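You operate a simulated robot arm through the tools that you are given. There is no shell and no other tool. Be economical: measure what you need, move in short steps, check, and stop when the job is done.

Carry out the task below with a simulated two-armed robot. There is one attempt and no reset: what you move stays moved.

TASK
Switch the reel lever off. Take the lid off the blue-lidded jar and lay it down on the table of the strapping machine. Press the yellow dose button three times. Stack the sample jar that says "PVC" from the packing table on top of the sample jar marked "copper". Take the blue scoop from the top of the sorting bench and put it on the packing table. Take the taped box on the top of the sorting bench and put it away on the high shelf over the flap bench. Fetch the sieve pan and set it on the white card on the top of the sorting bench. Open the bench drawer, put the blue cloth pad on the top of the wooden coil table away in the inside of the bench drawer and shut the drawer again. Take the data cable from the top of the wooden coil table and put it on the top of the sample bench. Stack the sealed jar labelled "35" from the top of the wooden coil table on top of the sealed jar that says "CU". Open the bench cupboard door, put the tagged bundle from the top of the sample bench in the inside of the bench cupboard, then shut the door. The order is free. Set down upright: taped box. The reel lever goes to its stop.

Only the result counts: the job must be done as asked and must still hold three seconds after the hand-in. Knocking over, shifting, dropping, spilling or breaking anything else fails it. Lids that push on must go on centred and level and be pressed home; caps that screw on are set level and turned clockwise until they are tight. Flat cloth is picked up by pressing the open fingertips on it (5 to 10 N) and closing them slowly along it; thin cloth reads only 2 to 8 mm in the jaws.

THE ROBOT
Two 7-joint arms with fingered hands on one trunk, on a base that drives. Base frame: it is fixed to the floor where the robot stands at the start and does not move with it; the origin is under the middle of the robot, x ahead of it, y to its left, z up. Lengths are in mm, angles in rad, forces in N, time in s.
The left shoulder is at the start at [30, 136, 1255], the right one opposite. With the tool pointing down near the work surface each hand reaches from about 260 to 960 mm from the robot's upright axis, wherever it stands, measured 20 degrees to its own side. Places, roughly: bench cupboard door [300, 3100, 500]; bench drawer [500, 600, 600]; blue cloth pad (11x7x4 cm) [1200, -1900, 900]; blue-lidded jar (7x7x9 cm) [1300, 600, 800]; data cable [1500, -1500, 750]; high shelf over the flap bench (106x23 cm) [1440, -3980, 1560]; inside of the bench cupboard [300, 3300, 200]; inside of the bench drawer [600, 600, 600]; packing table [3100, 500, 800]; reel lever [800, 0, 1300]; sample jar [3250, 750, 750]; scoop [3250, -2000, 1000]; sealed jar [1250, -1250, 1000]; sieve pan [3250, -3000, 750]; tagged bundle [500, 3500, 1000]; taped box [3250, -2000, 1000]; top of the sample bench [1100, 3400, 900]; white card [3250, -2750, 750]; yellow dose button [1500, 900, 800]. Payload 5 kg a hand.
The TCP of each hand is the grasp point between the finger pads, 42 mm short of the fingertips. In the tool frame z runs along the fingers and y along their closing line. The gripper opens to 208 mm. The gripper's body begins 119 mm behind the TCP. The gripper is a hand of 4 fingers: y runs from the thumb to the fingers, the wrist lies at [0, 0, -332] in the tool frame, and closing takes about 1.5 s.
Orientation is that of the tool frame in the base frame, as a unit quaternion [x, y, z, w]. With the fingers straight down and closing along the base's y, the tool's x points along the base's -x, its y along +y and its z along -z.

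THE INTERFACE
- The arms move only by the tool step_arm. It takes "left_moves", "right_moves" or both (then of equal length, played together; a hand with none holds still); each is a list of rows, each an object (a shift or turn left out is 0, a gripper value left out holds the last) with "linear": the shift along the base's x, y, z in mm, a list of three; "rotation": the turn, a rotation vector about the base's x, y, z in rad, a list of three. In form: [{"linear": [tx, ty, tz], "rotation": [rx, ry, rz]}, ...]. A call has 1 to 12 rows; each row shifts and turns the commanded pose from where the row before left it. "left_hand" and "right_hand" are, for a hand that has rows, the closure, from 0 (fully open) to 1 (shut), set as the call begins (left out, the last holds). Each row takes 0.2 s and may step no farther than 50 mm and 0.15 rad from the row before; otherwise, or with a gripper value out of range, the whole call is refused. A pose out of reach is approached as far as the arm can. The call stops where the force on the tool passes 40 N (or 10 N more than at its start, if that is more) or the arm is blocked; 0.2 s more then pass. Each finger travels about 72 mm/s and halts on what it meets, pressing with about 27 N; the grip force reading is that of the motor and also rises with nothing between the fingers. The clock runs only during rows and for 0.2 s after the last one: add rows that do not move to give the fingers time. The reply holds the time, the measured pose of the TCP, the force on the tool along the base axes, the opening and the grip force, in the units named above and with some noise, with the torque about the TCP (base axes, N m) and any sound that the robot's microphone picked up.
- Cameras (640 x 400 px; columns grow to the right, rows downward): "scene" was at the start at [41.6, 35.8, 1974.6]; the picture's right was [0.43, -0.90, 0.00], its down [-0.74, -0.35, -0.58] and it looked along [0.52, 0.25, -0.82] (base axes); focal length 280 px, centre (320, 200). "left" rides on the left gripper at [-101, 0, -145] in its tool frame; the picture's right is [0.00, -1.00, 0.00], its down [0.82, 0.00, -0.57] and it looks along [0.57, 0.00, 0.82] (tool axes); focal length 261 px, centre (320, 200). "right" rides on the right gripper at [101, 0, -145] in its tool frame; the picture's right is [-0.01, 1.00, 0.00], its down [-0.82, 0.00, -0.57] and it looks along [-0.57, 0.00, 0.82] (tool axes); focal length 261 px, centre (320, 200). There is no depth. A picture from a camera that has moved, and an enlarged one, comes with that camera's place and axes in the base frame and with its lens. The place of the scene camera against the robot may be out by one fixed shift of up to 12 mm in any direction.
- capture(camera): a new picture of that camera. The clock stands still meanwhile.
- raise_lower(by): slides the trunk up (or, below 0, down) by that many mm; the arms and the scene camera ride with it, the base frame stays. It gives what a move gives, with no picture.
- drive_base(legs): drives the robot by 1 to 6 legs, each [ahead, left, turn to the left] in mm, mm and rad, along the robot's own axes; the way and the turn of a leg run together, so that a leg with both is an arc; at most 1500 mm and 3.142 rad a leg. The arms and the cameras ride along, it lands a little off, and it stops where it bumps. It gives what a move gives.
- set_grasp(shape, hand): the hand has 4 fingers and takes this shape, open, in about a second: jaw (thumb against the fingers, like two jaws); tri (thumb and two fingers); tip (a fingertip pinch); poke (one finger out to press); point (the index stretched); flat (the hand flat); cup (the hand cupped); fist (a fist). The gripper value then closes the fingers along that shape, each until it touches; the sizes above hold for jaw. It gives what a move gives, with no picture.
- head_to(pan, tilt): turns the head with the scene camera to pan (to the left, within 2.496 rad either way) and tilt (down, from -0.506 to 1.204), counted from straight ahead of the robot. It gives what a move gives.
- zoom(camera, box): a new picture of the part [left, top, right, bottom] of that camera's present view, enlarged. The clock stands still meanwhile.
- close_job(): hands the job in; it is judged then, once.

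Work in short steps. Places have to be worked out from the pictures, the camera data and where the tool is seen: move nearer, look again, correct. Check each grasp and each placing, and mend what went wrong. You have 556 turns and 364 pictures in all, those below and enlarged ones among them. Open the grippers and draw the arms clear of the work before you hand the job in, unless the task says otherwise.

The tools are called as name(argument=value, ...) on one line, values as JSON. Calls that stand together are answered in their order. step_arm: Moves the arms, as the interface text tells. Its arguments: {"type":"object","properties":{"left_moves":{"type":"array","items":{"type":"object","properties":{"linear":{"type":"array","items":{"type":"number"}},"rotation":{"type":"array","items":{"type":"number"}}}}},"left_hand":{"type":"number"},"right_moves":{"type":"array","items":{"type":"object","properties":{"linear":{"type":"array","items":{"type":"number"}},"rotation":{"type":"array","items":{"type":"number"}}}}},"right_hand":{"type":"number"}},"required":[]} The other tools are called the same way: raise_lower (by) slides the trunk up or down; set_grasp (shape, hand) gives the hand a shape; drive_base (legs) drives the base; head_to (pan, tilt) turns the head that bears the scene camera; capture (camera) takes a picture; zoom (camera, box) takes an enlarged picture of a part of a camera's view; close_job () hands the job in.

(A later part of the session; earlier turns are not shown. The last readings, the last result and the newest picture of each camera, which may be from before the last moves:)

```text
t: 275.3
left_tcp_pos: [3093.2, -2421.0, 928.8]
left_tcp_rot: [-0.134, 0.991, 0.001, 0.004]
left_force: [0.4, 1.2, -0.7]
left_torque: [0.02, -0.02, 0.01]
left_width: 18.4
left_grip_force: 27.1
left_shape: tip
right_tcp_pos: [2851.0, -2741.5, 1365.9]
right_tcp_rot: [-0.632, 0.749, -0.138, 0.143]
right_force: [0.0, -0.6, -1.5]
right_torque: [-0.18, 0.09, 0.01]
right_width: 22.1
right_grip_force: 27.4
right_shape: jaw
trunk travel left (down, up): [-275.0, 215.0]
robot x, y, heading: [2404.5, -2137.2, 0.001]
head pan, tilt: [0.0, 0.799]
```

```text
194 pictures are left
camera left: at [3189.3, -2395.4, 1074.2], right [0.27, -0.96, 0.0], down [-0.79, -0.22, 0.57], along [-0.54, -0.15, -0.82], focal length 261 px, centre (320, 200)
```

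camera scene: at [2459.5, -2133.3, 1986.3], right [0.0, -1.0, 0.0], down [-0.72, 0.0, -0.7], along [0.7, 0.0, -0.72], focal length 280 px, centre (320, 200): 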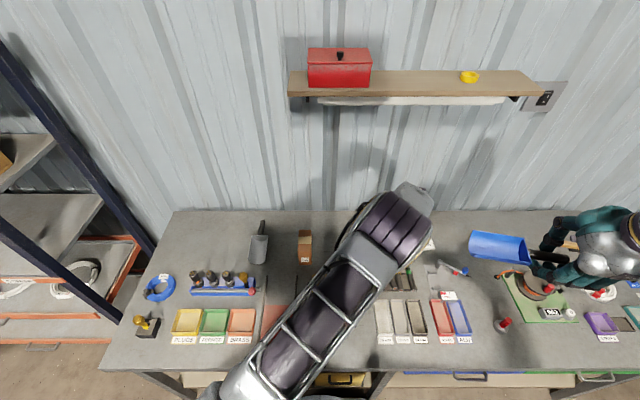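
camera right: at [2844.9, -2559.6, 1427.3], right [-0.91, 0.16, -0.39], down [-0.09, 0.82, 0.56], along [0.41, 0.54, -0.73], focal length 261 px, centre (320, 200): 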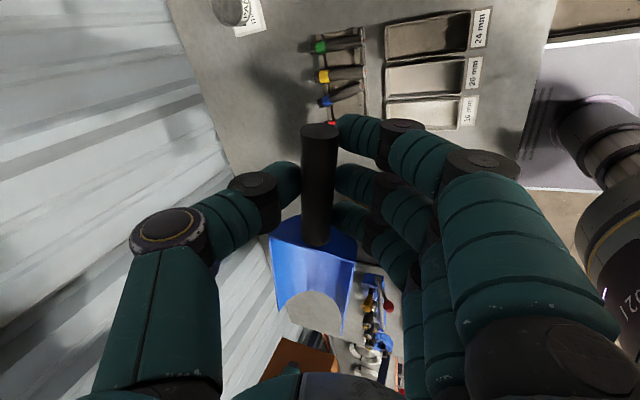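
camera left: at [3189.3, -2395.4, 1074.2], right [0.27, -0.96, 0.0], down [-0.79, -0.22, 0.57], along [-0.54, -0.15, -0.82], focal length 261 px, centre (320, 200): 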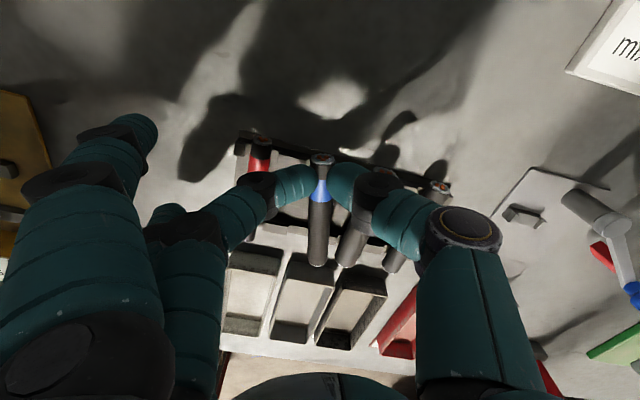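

The tube is held. I raise it clear, turn it parallel to the others and bring it over its slot.

step_arm(left_moves=[{"linear": [0, 0, 10]}, {"linear": [0, 0, 8], "rotation": [0, 0, -0.07]}, {"rotation": [0, 0, -0.07]}, {"linear": [2, 2, 0], "rotation": [0, 0, -0.07]}, {"linear": [2, 2, 0], "rotation": [0, 0, -0.06]}, {}])

capture(camera="left")

zoom(camera="scene", box=[355, 245, 435, 305])

```text
t: 276.7
left_tcp_pos: [3096.0, -2417.6, 948.1]
left_tcp_rot: [0.001, 1.0, 0.0, 0.004]
left_force: [0.2, 0.1, 0.0]
left_torque: [0.0, -0.02, 0.04]
left_width: 18.3
left_grip_force: 27.3
left_shape: tip
right_tcp_pos: [2850.8, -2742.0, 1366.4]
right_tcp_rot: [-0.633, 0.748, -0.138, 0.142]
right_force: [-0.1, -0.6, -0.5]
right_torque: [-0.14, 0.06, -0.01]
right_width: 22.3
right_grip_force: 26.6
right_shape: jaw
trunk travel left (down, up): [-275.0, 215.0]
robot x, y, heading: [2400.2, -2133.5, 0.003]
head pan, tilt: [0.0, 0.799]
```

```text
193 pictures are left
camera left: at [3195.9, -2418.3, 1093.7], right [0.0, -1.0, 0.0], down [-0.83, 0.0, 0.56], along [-0.56, 0.0, -0.83], focal length 261 px, centre (320, 200)
```

left: 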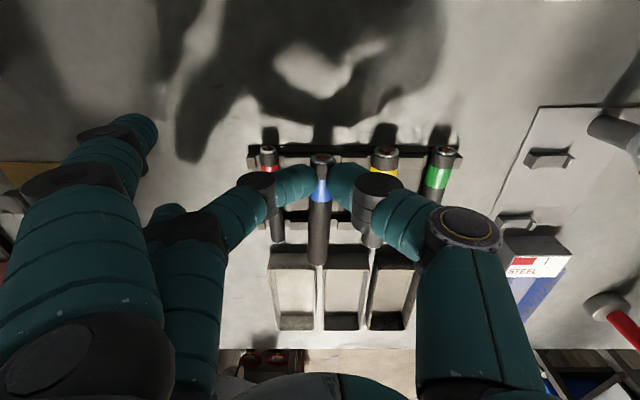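

```text
6.67 times, centred on (395, 275) of scene
camera zoom: at [2458.0, -2132.4, 1986.4], right [0.0, -1.0, 0.0], down [-0.72, 0.0, -0.7], along [0.7, 0.0, -0.72], focal length 1865 px, centre (-180, -300)
```

zoom: 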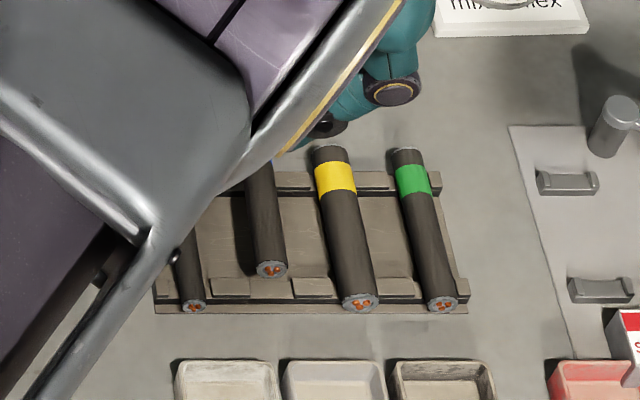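

step_arm(left_moves=[{"linear": [-2, -3, 0], "rotation": [0, 0, 0.04]}, {"linear": [-2, -3, -6]}, {"linear": [0, 0, -8]}, {"linear": [0, 0, -6]}, {"linear": [0, 0, -4]}, {"linear": [0, 0, -3]}])

capture(camera="left")

zoom(camera="scene", box=[355, 245, 435, 305])

```text
t: 278.1
left_tcp_pos: [3091.0, -2425.0, 920.2]
left_tcp_rot: [-0.019, 1.0, 0.0, 0.004]
left_force: [0.9, 0.6, -1.2]
left_torque: [0.01, -0.06, 0.02]
left_width: 18.3
left_grip_force: 27.3
left_shape: tip
right_tcp_pos: [2851.5, -2741.5, 1365.3]
right_tcp_rot: [-0.632, 0.749, -0.138, 0.142]
right_force: [1.5, 0.3, -1.8]
right_torque: [-0.17, 0.05, -0.02]
right_width: 22.4
right_grip_force: 26.3
right_shape: jaw
trunk travel left (down, up): [-275.0, 215.0]
robot x, y, heading: [2401.4, -2138.5, 0.006]
head pan, tilt: [0.0, 0.799]
```

```text
191 pictures are left
camera left: at [3191.2, -2420.9, 1065.9], right [0.04, -1.0, 0.0], down [-0.82, -0.03, 0.56], along [-0.56, -0.02, -0.83], focal length 261 px, centre (320, 200)
```

left: 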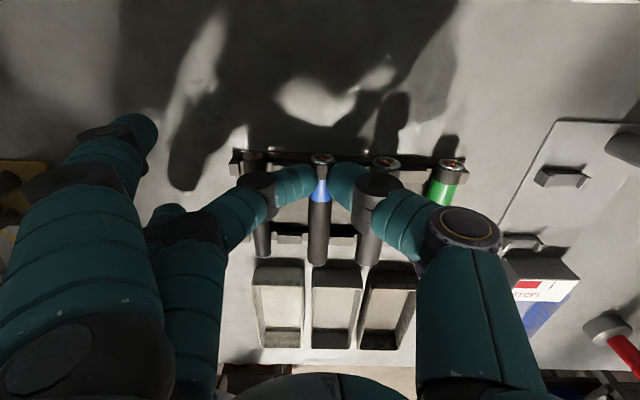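

```text
6.67 times, centred on (395, 275) of scene
camera zoom: at [2458.2, -2132.4, 1986.4], right [0.0, -1.0, 0.0], down [-0.72, 0.0, -0.7], along [0.7, 0.0, -0.72], focal length 1865 px, centre (-180, -300)
```

zoom: 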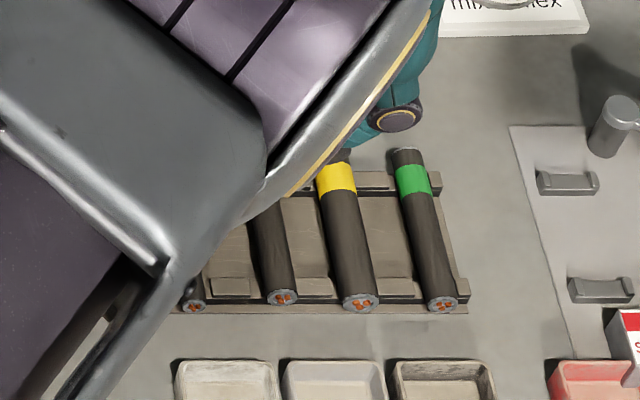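

step_arm(left_moves=[{"linear": [0, 3, 0], "rotation": [0, 0, -0.02]}, {"linear": [0, 0, -3]}, {"linear": [0, 0, -3]}, {"linear": [0, 0, -2]}, {"linear": [0, 0, -2]}])

zoom(camera="left", box=[220, 120, 480, 290])

zoom(camera="scene", box=[355, 245, 435, 305])

```text
t: 279.3
left_tcp_pos: [3092.6, -2423.8, 915.3]
left_tcp_rot: [-0.008, 1.0, -0.002, 0.007]
left_force: [-5.5, 0.6, 40.9]
left_torque: [-0.3, 0.3, -0.02]
left_width: 21.6
left_grip_force: 26.9
left_shape: tip
right_tcp_pos: [2848.4, -2741.3, 1369.2]
right_tcp_rot: [-0.633, 0.749, -0.139, 0.142]
right_force: [-0.5, 0.1, -2.0]
right_torque: [-0.22, 0.05, 0.02]
right_width: 22.5
right_grip_force: 27.0
right_shape: jaw
trunk travel left (down, up): [-275.0, 215.0]
robot x, y, heading: [2398.2, -2134.8, 0.003]
head pan, tilt: [0.0, 0.799]
```

```text
2.35 times, centred on (350, 205) of left
camera zoom: at [3190.9, -2421.0, 1062.0], right [0.02, -1.0, 0.0], down [-0.83, -0.02, 0.56], along [-0.56, -0.02, -0.83], focal length 613 px, centre (249, 188)
```

zoom: 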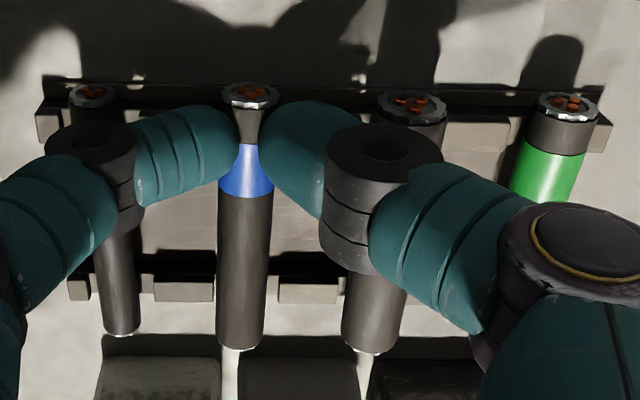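

```text
6.67 times, centred on (395, 275) of scene
camera zoom: at [2454.1, -2130.5, 1986.9], right [0.0, -1.0, 0.0], down [-0.72, 0.0, -0.7], along [0.7, 0.0, -0.72], focal length 1865 px, centre (-180, -300)
```

zoom: 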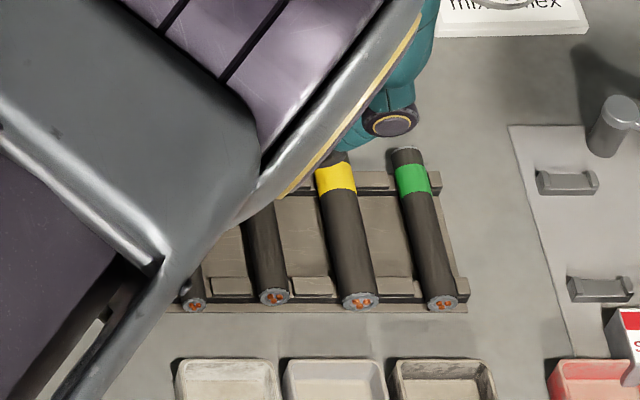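

The blue tube sits parallel in its slot. I release and lift away.

step_arm(left_hand=0.86, left_moves=[{"linear": [0, 0, 1]}, {}, {}])

step_arm(left_moves=[{"linear": [0, 0, 10]}, {"linear": [0, 0, 20]}, {"linear": [0, 0, 40]}, {"linear": [0, 0, 45]}, {"linear": [0, 40, 20]}, {"linear": [0, 45, 0]}, {"linear": [0, 45, 0]}])

zoom(camera="left", box=[320, 60, 560, 210])

zoom(camera="scene", box=[355, 245, 435, 305])

```text
t: 280.1
left_tcp_pos: [3091.0, -2422.0, 915.3]
left_tcp_rot: [-0.009, 1.0, -0.001, 0.005]
left_force: [-3.6, -2.1, 39.1]
left_torque: [-0.44, 0.23, 0.0]
left_width: 28.1
left_grip_force: 0.1
left_shape: tip
right_tcp_pos: [2850.2, -2740.4, 1368.5]
right_tcp_rot: [-0.632, 0.749, -0.14, 0.142]
right_force: [0.1, 0.0, -1.6]
right_torque: [-0.13, 0.07, 0.02]
right_width: 22.7
right_grip_force: 27.3
right_shape: jaw
trunk travel left (down, up): [-275.0, 215.0]
robot x, y, heading: [2401.7, -2138.1, -0.004]
head pan, tilt: [0.0, 0.799]
```

```text
t: 281.7
left_tcp_pos: [3091.6, -2289.1, 1045.4]
left_tcp_rot: [-0.009, 1.0, -0.002, 0.004]
left_force: [-0.5, -0.2, 0.5]
left_torque: [0.04, -0.05, 0.02]
left_width: 29.3
left_grip_force: 0.0
left_shape: tip
right_tcp_pos: [2850.8, -2741.1, 1367.5]
right_tcp_rot: [-0.633, 0.749, -0.139, 0.142]
right_force: [0.5, 1.5, -0.8]
right_torque: [-0.3, 0.1, -0.06]
right_width: 22.3
right_grip_force: 26.8
right_shape: jaw
trunk travel left (down, up): [-275.0, 215.0]
robot x, y, heading: [2397.7, -2140.2, -0.005]
head pan, tilt: [0.0, 0.799]
```

```text
2.67 times, centred on (440, 135) of left
camera zoom: at [3191.5, -2287.3, 1192.4], right [0.02, -1.0, 0.0], down [-0.83, -0.02, 0.56], along [-0.56, -0.01, -0.83], focal length 695 px, centre (0, 373)
```

zoom: 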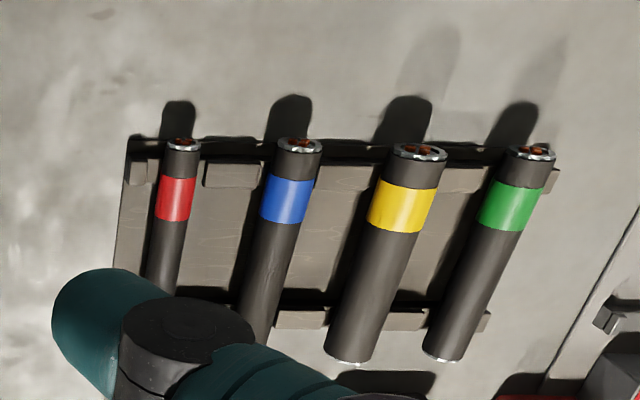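

```text
6.67 times, centred on (395, 275) of scene
camera zoom: at [2457.8, -2129.5, 1986.4], right [0.0, -1.0, 0.0], down [-0.72, 0.0, -0.7], along [0.7, 0.0, -0.72], focal length 1865 px, centre (-180, -300)
```

zoom: 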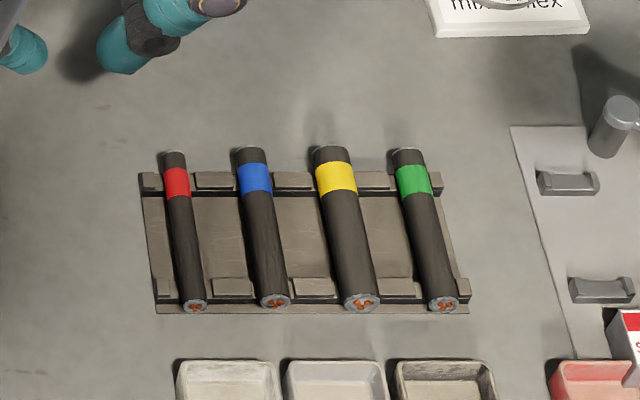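

All four tubes are back in their slots. Now I regrip the taped box with the left hand pitched 0.6 rad forward, starting from free space.

set_grasp(hand="left", shape="jaw")

step_arm(left_hand=0.45, left_moves=[{"linear": [-15, 30, 30]}, {"linear": [-15, 35, 30]}, {"linear": [-15, 35, 30], "rotation": [0, -0.06, 0.018]}, {"linear": [-10, 40, 20], "rotation": [0, -0.06, 0]}, {"linear": [0, 40, 10], "rotation": [0, -0.06, 0]}, {"linear": [0, 40, 0], "rotation": [0, -0.06, 0]}, {"rotation": [0, -0.06, 0]}, {"rotation": [0, -0.06, 0]}, {"rotation": [0, -0.06, 0]}, {"rotation": [0, -0.06, 0]}, {"rotation": [0, -0.06, 0]}, {"rotation": [0, -0.06, 0]}])

capture(camera="left")

capture(camera="scene")

```text
t: 282.6
left_tcp_pos: [3093.3, -2290.3, 1046.1]
left_tcp_rot: [-0.009, 1.0, 0.0, 0.004]
left_force: [-0.2, 0.5, -0.5]
left_torque: [-0.01, 0.0, 0.02]
left_width: 208.1
left_grip_force: 0.1
left_shape: jaw
right_tcp_pos: [2851.3, -2742.5, 1366.3]
right_tcp_rot: [-0.632, 0.749, -0.139, 0.142]
right_force: [-0.6, 0.1, -1.6]
right_torque: [-0.2, 0.05, -0.02]
right_width: 22.5
right_grip_force: 27.1
right_shape: jaw
trunk travel left (down, up): [-275.0, 215.0]
robot x, y, heading: [2401.4, -2137.0, -0.0]
head pan, tilt: [0.0, 0.799]
```

```text
t: 285.2
left_tcp_pos: [3038.6, -2070.8, 1166.4]
left_tcp_rot: [-0.017, 0.954, -0.005, 0.3]
left_force: [0.3, 0.1, 0.6]
left_torque: [0.01, 0.02, 0.03]
left_width: 115.3
left_grip_force: 0.0
left_shape: jaw
right_tcp_pos: [2850.9, -2741.5, 1366.7]
right_tcp_rot: [-0.632, 0.749, -0.139, 0.143]
right_force: [-0.5, 0.7, -0.9]
right_torque: [-0.19, 0.05, -0.03]
right_width: 22.0
right_grip_force: 27.0
right_shape: jaw
trunk travel left (down, up): [-275.0, 215.0]
robot x, y, heading: [2401.2, -2131.1, 0.003]
head pan, tilt: [0.0, 0.799]
```

```text
185 pictures are left
camera left: at [3036.3, -2067.2, 1343.2], right [0.03, -1.0, 0.02], down [-1.0, -0.03, 0.0], along [0.0, -0.02, -1.0], focal length 261 px, centre (320, 200)
```

left: 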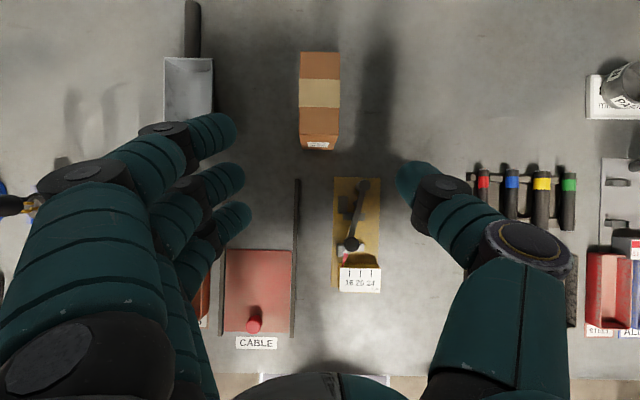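

```text
184 pictures are left
camera scene: at [2457.9, -2132.2, 1986.4], right [0.0, -1.0, 0.0], down [-0.72, 0.0, -0.7], along [0.7, 0.0, -0.72], focal length 280 px, centre (320, 200)
```

scene: 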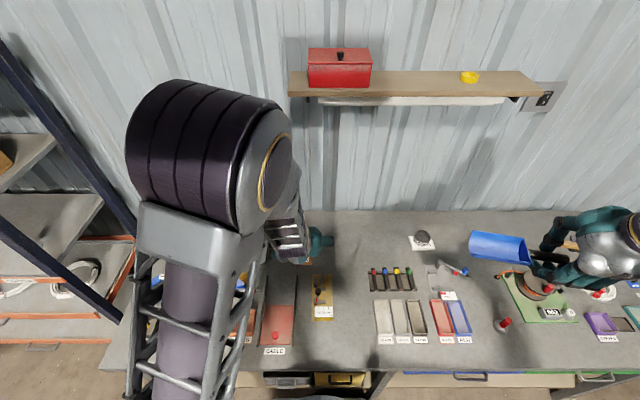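

step_arm(left_moves=[{"linear": [28, 1, -35]}, {"linear": [28, 1, -35]}, {"linear": [27, 0, -34]}, {"linear": [24, 0, -36]}, {"linear": [24, 0, -36]}, {"linear": [22, 0, -35]}, {}])

capture(camera="left")

```text
t: 286.8
left_tcp_pos: [3190.1, -2072.2, 955.9]
left_tcp_rot: [-0.017, 0.954, -0.005, 0.3]
left_force: [-0.5, -1.2, 0.0]
left_torque: [0.04, -0.05, 0.04]
left_width: 115.0
left_grip_force: 0.0
left_shape: jaw
right_tcp_pos: [2849.4, -2742.9, 1367.7]
right_tcp_rot: [-0.633, 0.748, -0.138, 0.142]
right_force: [-0.7, 0.0, -2.0]
right_torque: [-0.14, -0.03, -0.03]
right_width: 22.6
right_grip_force: 26.9
right_shape: jaw
trunk travel left (down, up): [-275.0, 215.0]
robot x, y, heading: [2398.1, -2133.9, 0.002]
head pan, tilt: [0.0, 0.799]
```

```text
183 pictures are left
camera left: at [3190.5, -2068.7, 1133.1], right [0.03, -1.0, 0.02], down [-1.0, -0.03, 0.0], along [0.0, -0.02, -1.0], focal length 261 px, centre (320, 200)
```

left: 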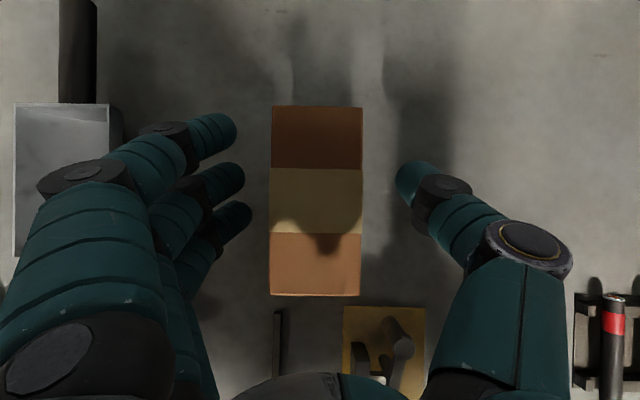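

step_arm(left_hand=1, left_moves=[{}, {}, {}, {}, {}, {}])

step_arm(left_moves=[{"linear": [0, 0, 6]}, {"linear": [0, 0, 15]}, {"linear": [0, 0, 30]}, {"linear": [0, 0, 40]}, {}])

capture(camera="left")

zoom(camera="scene", box=[220, 180, 380, 290])

```text
t: 288.2
left_tcp_pos: [3191.6, -2071.8, 955.9]
left_tcp_rot: [-0.017, 0.953, -0.005, 0.301]
left_force: [-0.9, 0.1, -0.5]
left_torque: [0.05, -0.01, 0.01]
left_width: 52.7
left_grip_force: 26.9
left_shape: jaw
right_tcp_pos: [2850.6, -2742.3, 1365.2]
right_tcp_rot: [-0.632, 0.749, -0.138, 0.142]
right_force: [0.1, 0.2, -1.8]
right_torque: [-0.16, 0.06, -0.03]
right_width: 22.3
right_grip_force: 27.1
right_shape: jaw
trunk travel left (down, up): [-275.0, 215.0]
robot x, y, heading: [2400.7, -2139.4, -0.003]
head pan, tilt: [0.0, 0.799]
```

```text
t: 289.4
left_tcp_pos: [3193.9, -2070.4, 1046.0]
left_tcp_rot: [-0.017, 0.954, -0.005, 0.299]
left_force: [0.2, 0.0, -3.6]
left_torque: [-0.01, 0.01, 0.0]
left_width: 52.7
left_grip_force: 27.1
left_shape: jaw
right_tcp_pos: [2852.9, -2741.8, 1366.3]
right_tcp_rot: [-0.632, 0.749, -0.138, 0.141]
right_force: [0.7, 1.2, -1.7]
right_torque: [-0.16, 0.15, -0.02]
right_width: 22.2
right_grip_force: 27.0
right_shape: jaw
trunk travel left (down, up): [-275.0, 215.0]
robot x, y, heading: [2400.4, -2136.3, -0.002]
head pan, tilt: [0.0, 0.799]
```

```text
182 pictures are left
camera left: at [3193.7, -2065.5, 1222.1], right [0.03, -1.0, 0.02], down [-1.0, -0.03, 0.0], along [0.0, -0.02, -1.0], focal length 261 px, centre (320, 200)
```

left: 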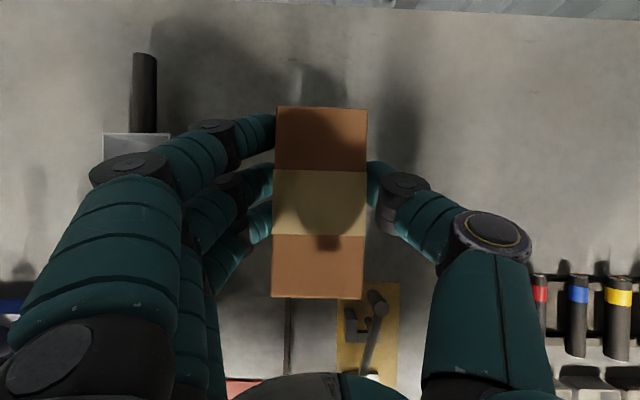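

```text
3.64 times, centred on (300, 235) of scene
camera zoom: at [2460.0, -2131.9, 1986.3], right [0.0, -1.0, 0.0], down [-0.72, 0.0, -0.7], along [0.7, 0.0, -0.72], focal length 1018 px, centre (393, 73)
```

zoom: 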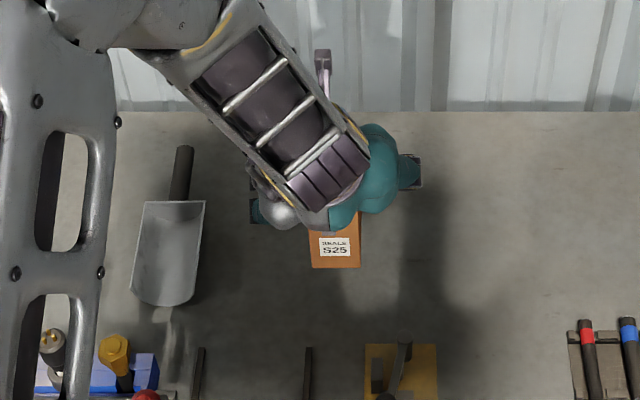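

Box held level in the pitched grip. I tuck both arms and back away from the bench.

step_arm(left_moves=[{"linear": [0, 0, 40]}, {"linear": [-20, 10, 40]}, {"linear": [-35, 18, 25]}, {"linear": [-35, 18, 25]}, {"linear": [-35, 18, 25]}, {"linear": [-35, 18, 25]}, {"linear": [-35, 18, 25]}, {"linear": [-35, 18, 25]}, {"linear": [-40, 18, 15]}, {"linear": [-40, 18, 15]}, {"linear": [-40, 18, 15]}], right_moves=[{"linear": [0, 15, 0]}, {"linear": [0, 15, 0]}, {"linear": [0, 15, 0]}, {"linear": [0, 15, 0]}, {"linear": [0, 15, 0]}, {"linear": [0, 15, 0]}, {"linear": [0, 15, 0]}, {"linear": [0, 15, 0]}, {"linear": [0, 15, 0]}, {"linear": [0, 15, 0]}, {}])

drive_base(legs=[[-280, 0, 0], [0, 0, -1.57]])

head_to(pan=-0.4, tilt=0.45)

capture(camera="scene")

```text
t: 291.8
left_tcp_pos: [2894.9, -1889.3, 1353.7]
left_tcp_rot: [-0.017, 0.954, -0.007, 0.3]
left_force: [-0.5, 0.3, -2.3]
left_torque: [-0.11, -0.17, -0.09]
left_width: 52.7
left_grip_force: 27.0
left_shape: jaw
left hand out of reach, approached as far as the arm can: row 9, 10, 11
right_tcp_pos: [2843.3, -2592.0, 1370.6]
right_tcp_rot: [-0.632, 0.749, -0.139, 0.142]
right_force: [-1.4, 0.7, -1.4]
right_torque: [-0.26, -0.11, -0.01]
right_width: 22.2
right_grip_force: 26.4
right_shape: jaw
trunk travel left (down, up): [-275.0, 215.0]
robot x, y, heading: [2402.9, -2138.5, 0.001]
head pan, tilt: [0.0, 0.799]
```

```text
t: 297.5
left_tcp_pos: [2377.8, -2627.8, 1354.2]
left_tcp_rot: [0.655, 0.694, -0.212, 0.209]
left_force: [-0.1, -0.1, -2.8]
left_torque: [0.0, 0.02, 0.01]
left_width: 52.6
left_grip_force: 27.4
left_shape: jaw
right_tcp_pos: [1673.8, -2592.8, 1368.9]
right_tcp_rot: [0.072, 0.977, -0.199, 0.005]
right_force: [-0.8, 0.2, -2.9]
right_torque: [0.04, 0.13, -0.01]
right_width: 21.8
right_grip_force: 27.3
right_shape: jaw
trunk travel left (down, up): [-275.0, 215.0]
robot x, y, heading: [2119.3, -2136.4, -1.548]
head pan, tilt: [0.0, 0.799]
```

```text
t: 298.4
left_tcp_pos: [2378.0, -2628.6, 1353.3]
left_tcp_rot: [0.655, 0.694, -0.213, 0.209]
left_force: [-0.6, -0.4, -3.4]
left_torque: [-0.01, 0.04, -0.02]
left_width: 52.6
left_grip_force: 27.2
left_shape: jaw
right_tcp_pos: [1673.0, -2592.4, 1368.7]
right_tcp_rot: [0.072, 0.978, -0.198, 0.003]
right_force: [-0.2, -1.3, -1.7]
right_torque: [0.06, 0.2, -0.01]
right_width: 22.4
right_grip_force: 27.3
right_shape: jaw
trunk travel left (down, up): [-275.0, 215.0]
robot x, y, heading: [2121.6, -2139.7, -1.549]
head pan, tilt: [-0.4, 0.45]
```

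```text
180 pictures are left
camera scene: at [2093.2, -2187.9, 2016.8], right [-0.93, 0.37, 0.0], down [0.16, 0.41, -0.9], along [-0.33, -0.84, -0.44], focal length 280 px, centre (320, 200)
```

scene: 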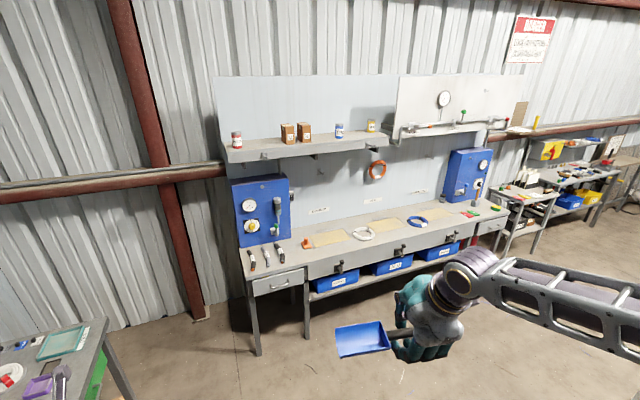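

Shelf has a free gap between the red jar and the two boxes at x≈1790. I drive toward the flap bench and raise the trunk.

drive_base(legs=[[700, -480, -0.022]])

raise_lower(by=210)

head_to(pan=0.1, tilt=0.5)

capture(camera="scene")

```text
t: 302.9
left_tcp_pos: [1893.5, -3344.1, 1354.6]
left_tcp_rot: [0.665, 0.685, -0.214, 0.206]
left_force: [-0.1, 0.0, -3.5]
left_torque: [0.03, 0.01, 0.02]
left_width: 52.6
left_grip_force: 27.0
left_shape: jaw
right_tcp_pos: [1190.6, -3289.9, 1368.2]
right_tcp_rot: [0.084, 0.977, -0.199, 0.002]
right_force: [-0.5, -0.7, -1.9]
right_torque: [0.08, 0.12, 0.0]
right_width: 22.1
right_grip_force: 27.4
right_shape: jaw
trunk travel left (down, up): [-275.0, 215.0]
robot x, y, heading: [1648.5, -2843.3, -1.58]
head pan, tilt: [-0.4, 0.45]
```

```text
t: 305.2
left_tcp_pos: [1892.4, -3342.3, 1563.8]
left_tcp_rot: [0.664, 0.686, -0.216, 0.207]
left_force: [-0.4, -0.7, -3.5]
left_torque: [-0.01, 0.0, 0.04]
left_width: 52.6
left_grip_force: 26.8
left_shape: jaw
right_tcp_pos: [1190.4, -3290.0, 1578.9]
right_tcp_rot: [0.084, 0.977, -0.198, 0.002]
right_force: [-0.4, -0.3, -0.5]
right_torque: [0.04, 0.14, 0.0]
right_width: 22.3
right_grip_force: 27.5
right_shape: jaw
trunk travel left (down, up): [-485.0, 5.0]
robot x, y, heading: [1650.7, -2846.5, -1.574]
head pan, tilt: [-0.4, 0.45]
```

```text
t: 306.1
left_tcp_pos: [1893.5, -3343.1, 1564.4]
left_tcp_rot: [0.664, 0.685, -0.216, 0.207]
left_force: [-0.1, -0.8, -2.3]
left_torque: [0.01, 0.01, 0.0]
left_width: 52.4
left_grip_force: 27.1
left_shape: jaw
right_tcp_pos: [1189.3, -3290.0, 1579.7]
right_tcp_rot: [0.084, 0.977, -0.198, 0.002]
right_force: [-0.2, 0.6, -1.8]
right_torque: [0.06, 0.18, -0.01]
right_width: 22.2
right_grip_force: 26.8
right_shape: jaw
trunk travel left (down, up): [-485.0, 5.0]
robot x, y, heading: [1649.8, -2844.2, -1.575]
head pan, tilt: [0.099, 0.499]
```

```text
179 pictures are left
camera scene: at [1664.0, -2901.3, 2222.4], right [-1.0, -0.09, 0.0], down [-0.04, 0.48, -0.88], along [0.08, -0.87, -0.48], focal length 280 px, centre (320, 200)
```

scene: 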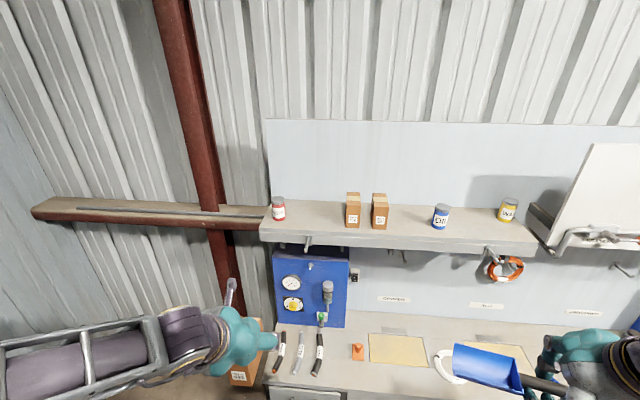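

I drive 330 mm nearer (bench front ≈-3590), then look at the shelf again.

drive_base(legs=[[320, 20, 0.004]])

head_to(pan=0.15, tilt=0.6)

capture(camera="scene")

capture(camera="left")

```text
t: 308.3
left_tcp_pos: [1914.7, -3665.0, 1564.6]
left_tcp_rot: [0.663, 0.686, -0.215, 0.207]
left_force: [0.4, -0.1, -4.0]
left_torque: [-0.06, -0.03, -0.02]
left_width: 52.6
left_grip_force: 26.6
left_shape: jaw
right_tcp_pos: [1212.6, -3616.8, 1579.0]
right_tcp_rot: [0.082, 0.977, -0.199, 0.003]
right_force: [0.0, 0.2, -1.4]
right_torque: [0.01, 0.14, -0.03]
right_width: 22.5
right_grip_force: 27.6
right_shape: jaw
trunk travel left (down, up): [-485.0, 5.0]
robot x, y, heading: [1668.2, -3167.9, -1.571]
head pan, tilt: [0.099, 0.499]
```

```text
t: 308.9
left_tcp_pos: [1915.1, -3667.5, 1562.6]
left_tcp_rot: [0.663, 0.687, -0.214, 0.207]
left_force: [0.0, -0.1, -2.9]
left_torque: [0.07, -0.02, -0.02]
left_width: 52.6
left_grip_force: 26.6
left_shape: jaw
right_tcp_pos: [1210.5, -3616.1, 1579.1]
right_tcp_rot: [0.082, 0.977, -0.198, 0.002]
right_force: [-0.4, -1.2, -2.3]
right_torque: [0.11, 0.15, -0.05]
right_width: 22.2
right_grip_force: 27.6
right_shape: jaw
trunk travel left (down, up): [-485.0, 5.0]
robot x, y, heading: [1668.7, -3168.8, -1.572]
head pan, tilt: [0.15, 0.6]
```

```text
178 pictures are left
camera scene: at [1687.5, -3224.5, 2213.2], right [-0.99, -0.15, 0.0], down [-0.08, 0.56, -0.82], along [0.12, -0.82, -0.57], focal length 280 px, centre (320, 200)
```

scene: 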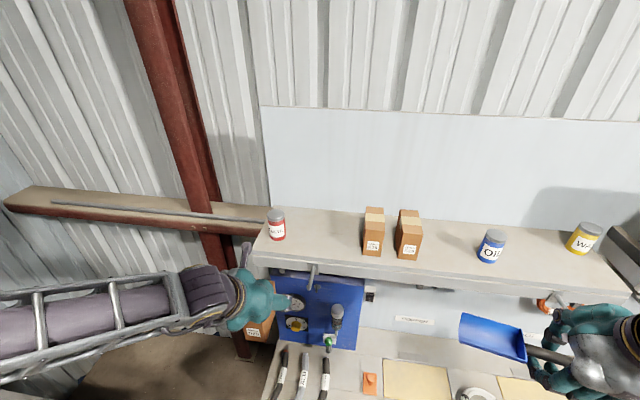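

```text
177 pictures are left
camera left: at [1918.5, -3668.3, 1739.7], right [-1.0, -0.03, 0.02], down [-0.03, 1.0, 0.0], along [-0.02, 0.0, -1.0], focal length 261 px, centre (320, 200)
```

left: 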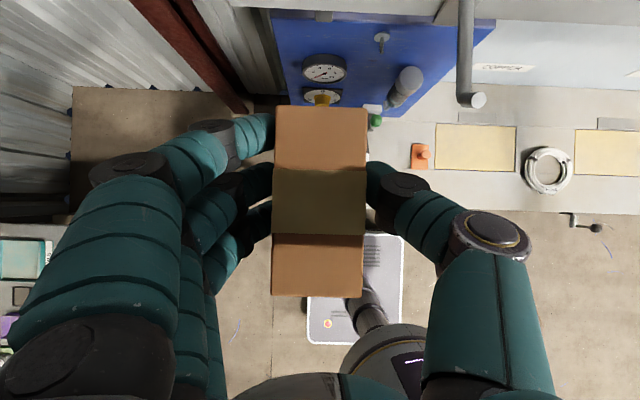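

I raise the box above shelf height, then shift it to x≈1777 before moving in.

step_arm(left_moves=[{"linear": [0, 0, 40]}, {"linear": [0, 0, 40]}, {"linear": [0, 0, 40]}, {"linear": [-35, -20, 10]}, {"linear": [-35, -20, 0]}, {"linear": [-35, -20, 0]}, {"linear": [-33, -20, 0]}, {"linear": [0, -40, 0]}, {}])

capture(camera="left")

capture(camera="scene")

```text
t: 310.9
left_tcp_pos: [1778.3, -3785.3, 1695.8]
left_tcp_rot: [0.662, 0.687, -0.215, 0.208]
left_force: [0.9, 1.6, -2.7]
left_torque: [-0.08, 0.03, -0.03]
left_width: 52.1
left_grip_force: 27.2
left_shape: jaw
right_tcp_pos: [1211.6, -3614.5, 1579.4]
right_tcp_rot: [0.083, 0.976, -0.199, 0.002]
right_force: [0.6, 0.5, -0.9]
right_torque: [-0.06, 0.21, 0.04]
right_width: 22.2
right_grip_force: 26.7
right_shape: jaw
trunk travel left (down, up): [-485.0, 5.0]
robot x, y, heading: [1668.2, -3167.1, -1.575]
head pan, tilt: [0.15, 0.6]
```

```text
176 pictures are left
camera left: at [1781.2, -3785.6, 1873.3], right [-1.0, -0.03, 0.02], down [-0.03, 1.0, 0.0], along [-0.02, 0.0, -1.0], focal length 261 px, centre (320, 200)
```

left: 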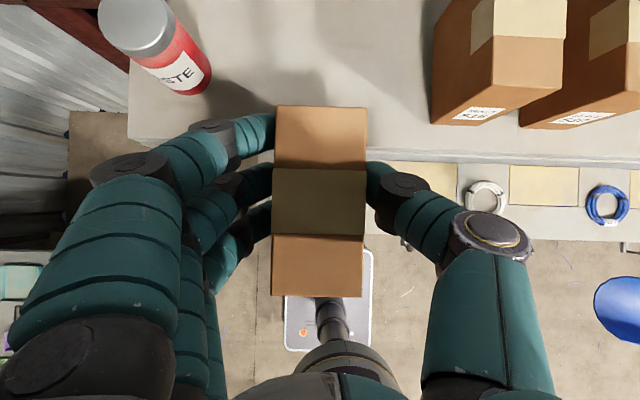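

```text
175 pictures are left
camera scene: at [1689.1, -3220.7, 2213.3], right [-0.99, -0.15, 0.0], down [-0.09, 0.56, -0.83], along [0.12, -0.82, -0.56], focal length 280 px, centre (320, 200)
```

scene: 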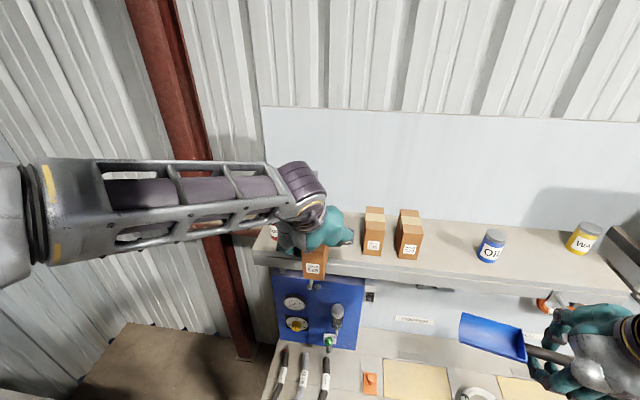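

Clear top view: shelf edge at y≈-3850, gap x 1648…1912. I move in to y≈-3925.

step_arm(left_moves=[{"linear": [-4, -35, 0]}, {"linear": [-4, -35, 0]}, {"linear": [0, -35, 0]}, {"linear": [0, -35, 0]}, {}])

capture(camera="left")

zoom(camera="scene", box=[220, 150, 440, 300])

```text
t: 312.1
left_tcp_pos: [1770.1, -3927.5, 1692.7]
left_tcp_rot: [0.662, 0.687, -0.215, 0.207]
left_force: [0.4, 1.0, -2.9]
left_torque: [-0.05, 0.01, -0.01]
left_width: 52.2
left_grip_force: 26.6
left_shape: jaw
right_tcp_pos: [1211.1, -3615.8, 1578.3]
right_tcp_rot: [0.083, 0.977, -0.198, 0.003]
right_force: [0.2, 0.7, -1.0]
right_torque: [-0.04, 0.14, 0.01]
right_width: 22.1
right_grip_force: 27.5
right_shape: jaw
trunk travel left (down, up): [-485.0, 5.0]
robot x, y, heading: [1667.8, -3168.6, -1.568]
head pan, tilt: [0.15, 0.6]
```

```text
174 pictures are left
camera left: at [1774.4, -3929.3, 1869.8], right [-1.0, -0.03, 0.02], down [-0.03, 1.0, 0.0], along [-0.02, 0.0, -1.0], focal length 261 px, centre (320, 200)
```

left: 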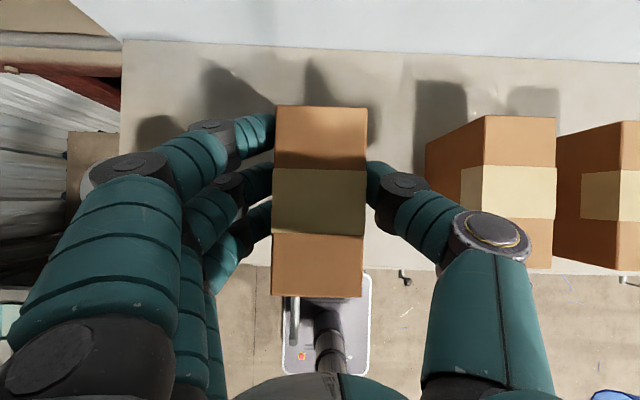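

```text
2.67 times, centred on (330, 225) of scene
camera zoom: at [1687.9, -3221.3, 2213.3], right [-0.99, -0.15, 0.0], down [-0.08, 0.56, -0.83], along [0.12, -0.82, -0.56], focal length 746 px, centre (293, 133)
```

zoom: 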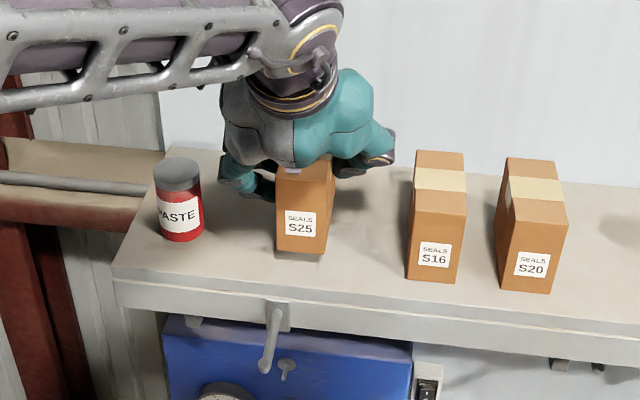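

Well placed between WASTE jar and S16 box. I move 15 mm further in and lower to contact.

step_arm(left_moves=[{"linear": [0, -15, -10]}, {"linear": [0, 0, -10]}, {"linear": [0, 0, -8]}, {"linear": [0, 0, -4]}, {"linear": [0, 0, -3]}, {"linear": [0, 0, -3]}])

zoom(camera="scene", box=[220, 150, 440, 300])

```text
t: 313.5
left_tcp_pos: [1768.2, -3942.7, 1655.3]
left_tcp_rot: [0.662, 0.687, -0.215, 0.208]
left_force: [0.3, -0.8, -3.3]
left_torque: [-0.03, -0.01, -0.04]
left_width: 52.1
left_grip_force: 26.9
left_shape: jaw
right_tcp_pos: [1210.3, -3616.1, 1579.4]
right_tcp_rot: [0.082, 0.977, -0.198, 0.003]
right_force: [-0.6, -0.4, -2.5]
right_torque: [0.08, 0.14, 0.04]
right_width: 22.3
right_grip_force: 27.0
right_shape: jaw
trunk travel left (down, up): [-485.0, 5.0]
robot x, y, heading: [1669.2, -3167.8, -1.572]
head pan, tilt: [0.15, 0.6]
```

```text
2.67 times, centred on (330, 225) of scene
camera zoom: at [1687.3, -3222.7, 2213.3], right [-0.99, -0.15, 0.0], down [-0.08, 0.56, -0.83], along [0.12, -0.82, -0.56], focal length 746 px, centre (293, 133)
```

zoom: 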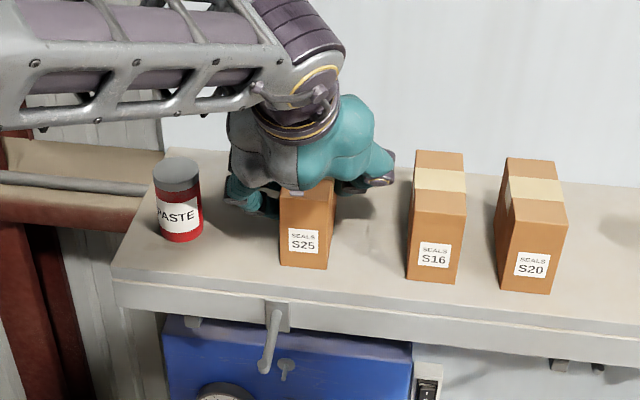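

step_arm(left_moves=[{"linear": [0, 0, -2]}, {"linear": [0, 0, -2]}, {"linear": [0, 0, -2]}, {"linear": [0, 0, -2]}, {"linear": [0, 0, -2]}])

```text
t: 314.6
left_tcp_pos: [1767.0, -3942.8, 1654.7]
left_tcp_rot: [0.661, 0.686, -0.22, 0.21]
left_force: [0.5, 4.5, 11.3]
left_torque: [0.07, -0.21, 0.02]
left_width: 52.9
left_grip_force: 27.0
left_shape: jaw
right_tcp_pos: [1211.7, -3615.8, 1579.4]
right_tcp_rot: [0.082, 0.977, -0.198, 0.003]
right_force: [0.3, -0.5, -1.2]
right_torque: [0.08, 0.14, -0.01]
right_width: 22.1
right_grip_force: 26.5
right_shape: jaw
trunk travel left (down, up): [-485.0, 5.0]
robot x, y, heading: [1670.3, -3169.1, -1.571]
head pan, tilt: [0.15, 0.6]
stopped in row 5 (left hand): the force on the tool passed its limit at 42 N (the readings are from after the stop); the commanded pose is now the measured one
```

Contact made. I open and withdraw backwards along the approach.

step_arm(left_hand=0.55, left_moves=[{"linear": [0, 0, 1]}, {}, {}, {}, {}])

step_arm(left_moves=[{"linear": [0, 10, 20]}, {"linear": [0, 25, 30]}, {"linear": [0, 35, 30]}, {"linear": [0, 45, 10]}, {"linear": [0, 45, 0]}, {"linear": [10, 45, 0]}])

zoom(camera="scene", box=[220, 150, 440, 300])

```text
t: 315.9
left_tcp_pos: [1767.6, -3944.3, 1653.8]
left_tcp_rot: [0.661, 0.686, -0.218, 0.209]
left_force: [0.4, 0.1, -0.4]
left_torque: [0.05, 0.05, -0.01]
left_width: 92.7
left_grip_force: 0.0
left_shape: jaw
right_tcp_pos: [1211.7, -3616.6, 1578.7]
right_tcp_rot: [0.083, 0.976, -0.199, 0.002]
right_force: [-0.9, 0.3, -2.3]
right_torque: [0.03, 0.17, -0.01]
right_width: 22.3
right_grip_force: 27.6
right_shape: jaw
trunk travel left (down, up): [-485.0, 5.0]
robot x, y, heading: [1664.8, -3169.3, -1.569]
head pan, tilt: [0.15, 0.6]
```

```text
t: 317.2
left_tcp_pos: [1778.5, -3736.3, 1746.2]
left_tcp_rot: [0.662, 0.686, -0.22, 0.209]
left_force: [0.8, 2.1, -0.3]
left_torque: [-0.12, 0.03, -0.06]
left_width: 92.8
left_grip_force: 0.1
left_shape: jaw
right_tcp_pos: [1211.4, -3613.4, 1578.8]
right_tcp_rot: [0.083, 0.977, -0.199, 0.002]
right_force: [0.0, 0.9, -1.5]
right_torque: [-0.07, 0.19, -0.01]
right_width: 22.2
right_grip_force: 27.3
right_shape: jaw
trunk travel left (down, up): [-485.0, 5.0]
robot x, y, heading: [1668.7, -3169.0, -1.573]
head pan, tilt: [0.15, 0.6]
```

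```text
2.67 times, centred on (330, 225) of scene
camera zoom: at [1688.4, -3218.9, 2213.4], right [-0.99, -0.15, 0.0], down [-0.08, 0.56, -0.83], along [0.12, -0.82, -0.56], focal length 746 px, centre (293, 133)
```

zoom: 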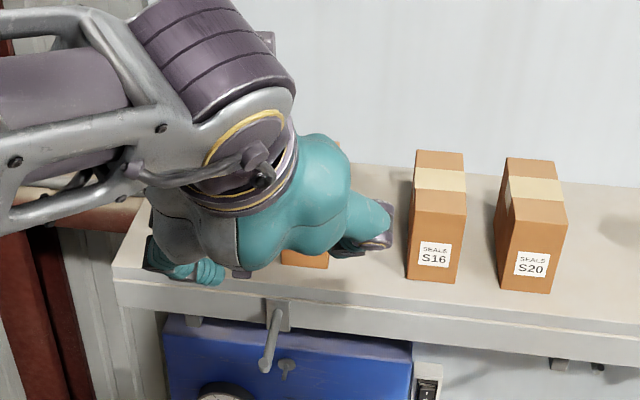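

I back the base away and check the shelf.

drive_base(legs=[[-330, 0, 0]])

step_arm(left_moves=[{"linear": [20, 10, -20], "rotation": [-0.1, 0, 0]}, {"linear": [20, 10, -20], "rotation": [-0.1, 0, 0]}, {"linear": [20, 10, -20], "rotation": [-0.1, 0, 0]}, {"linear": [20, 0, -20], "rotation": [-0.1, 0, 0]}, {"linear": [20, 0, -20], "rotation": [-0.1, 0, 0]}, {"linear": [0, 0, -20], "rotation": [-0.1, 0, 0]}])

capture(camera="scene")

```text
t: 319.5
left_tcp_pos: [1779.7, -3401.9, 1743.7]
left_tcp_rot: [0.66, 0.688, -0.218, 0.21]
left_force: [-0.1, -0.4, -0.3]
left_torque: [0.02, -0.02, 0.03]
left_width: 92.7
left_grip_force: 0.1
left_shape: jaw
right_tcp_pos: [1212.4, -3282.5, 1579.1]
right_tcp_rot: [0.079, 0.977, -0.198, 0.003]
right_force: [-0.3, -0.1, -2.1]
right_torque: [0.08, 0.18, -0.01]
right_width: 22.3
right_grip_force: 26.7
right_shape: jaw
trunk travel left (down, up): [-485.0, 5.0]
robot x, y, heading: [1666.1, -2831.6, -1.563]
head pan, tilt: [0.15, 0.6]
```

```text
t: 320.9
left_tcp_pos: [1881.3, -3466.1, 1700.5]
left_tcp_rot: [0.569, 0.594, -0.41, 0.394]
left_force: [-0.3, -0.8, 0.1]
left_torque: [0.07, -0.04, 0.02]
left_width: 93.1
left_grip_force: 0.2
left_shape: jaw
left hand out of reach, approached as far as the arm can: row 4, 5, 6
right_tcp_pos: [1212.4, -3282.3, 1577.7]
right_tcp_rot: [0.079, 0.977, -0.198, 0.003]
right_force: [-1.1, -0.6, -2.2]
right_torque: [0.16, 0.1, 0.01]
right_width: 22.3
right_grip_force: 27.2
right_shape: jaw
trunk travel left (down, up): [-485.0, 5.0]
robot x, y, heading: [1668.3, -2833.9, -1.56]
head pan, tilt: [0.15, 0.6]
```

```text
170 pictures are left
camera scene: at [1686.2, -2886.9, 2213.2], right [-0.99, -0.16, 0.0], down [-0.09, 0.56, -0.82], along [0.13, -0.81, -0.57], focal length 280 px, centre (320, 200)
```

scene: 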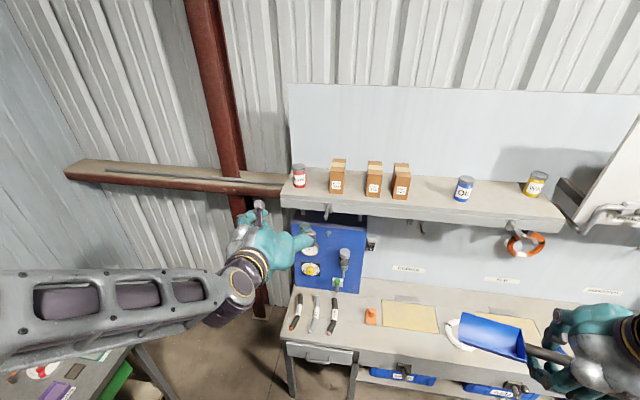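

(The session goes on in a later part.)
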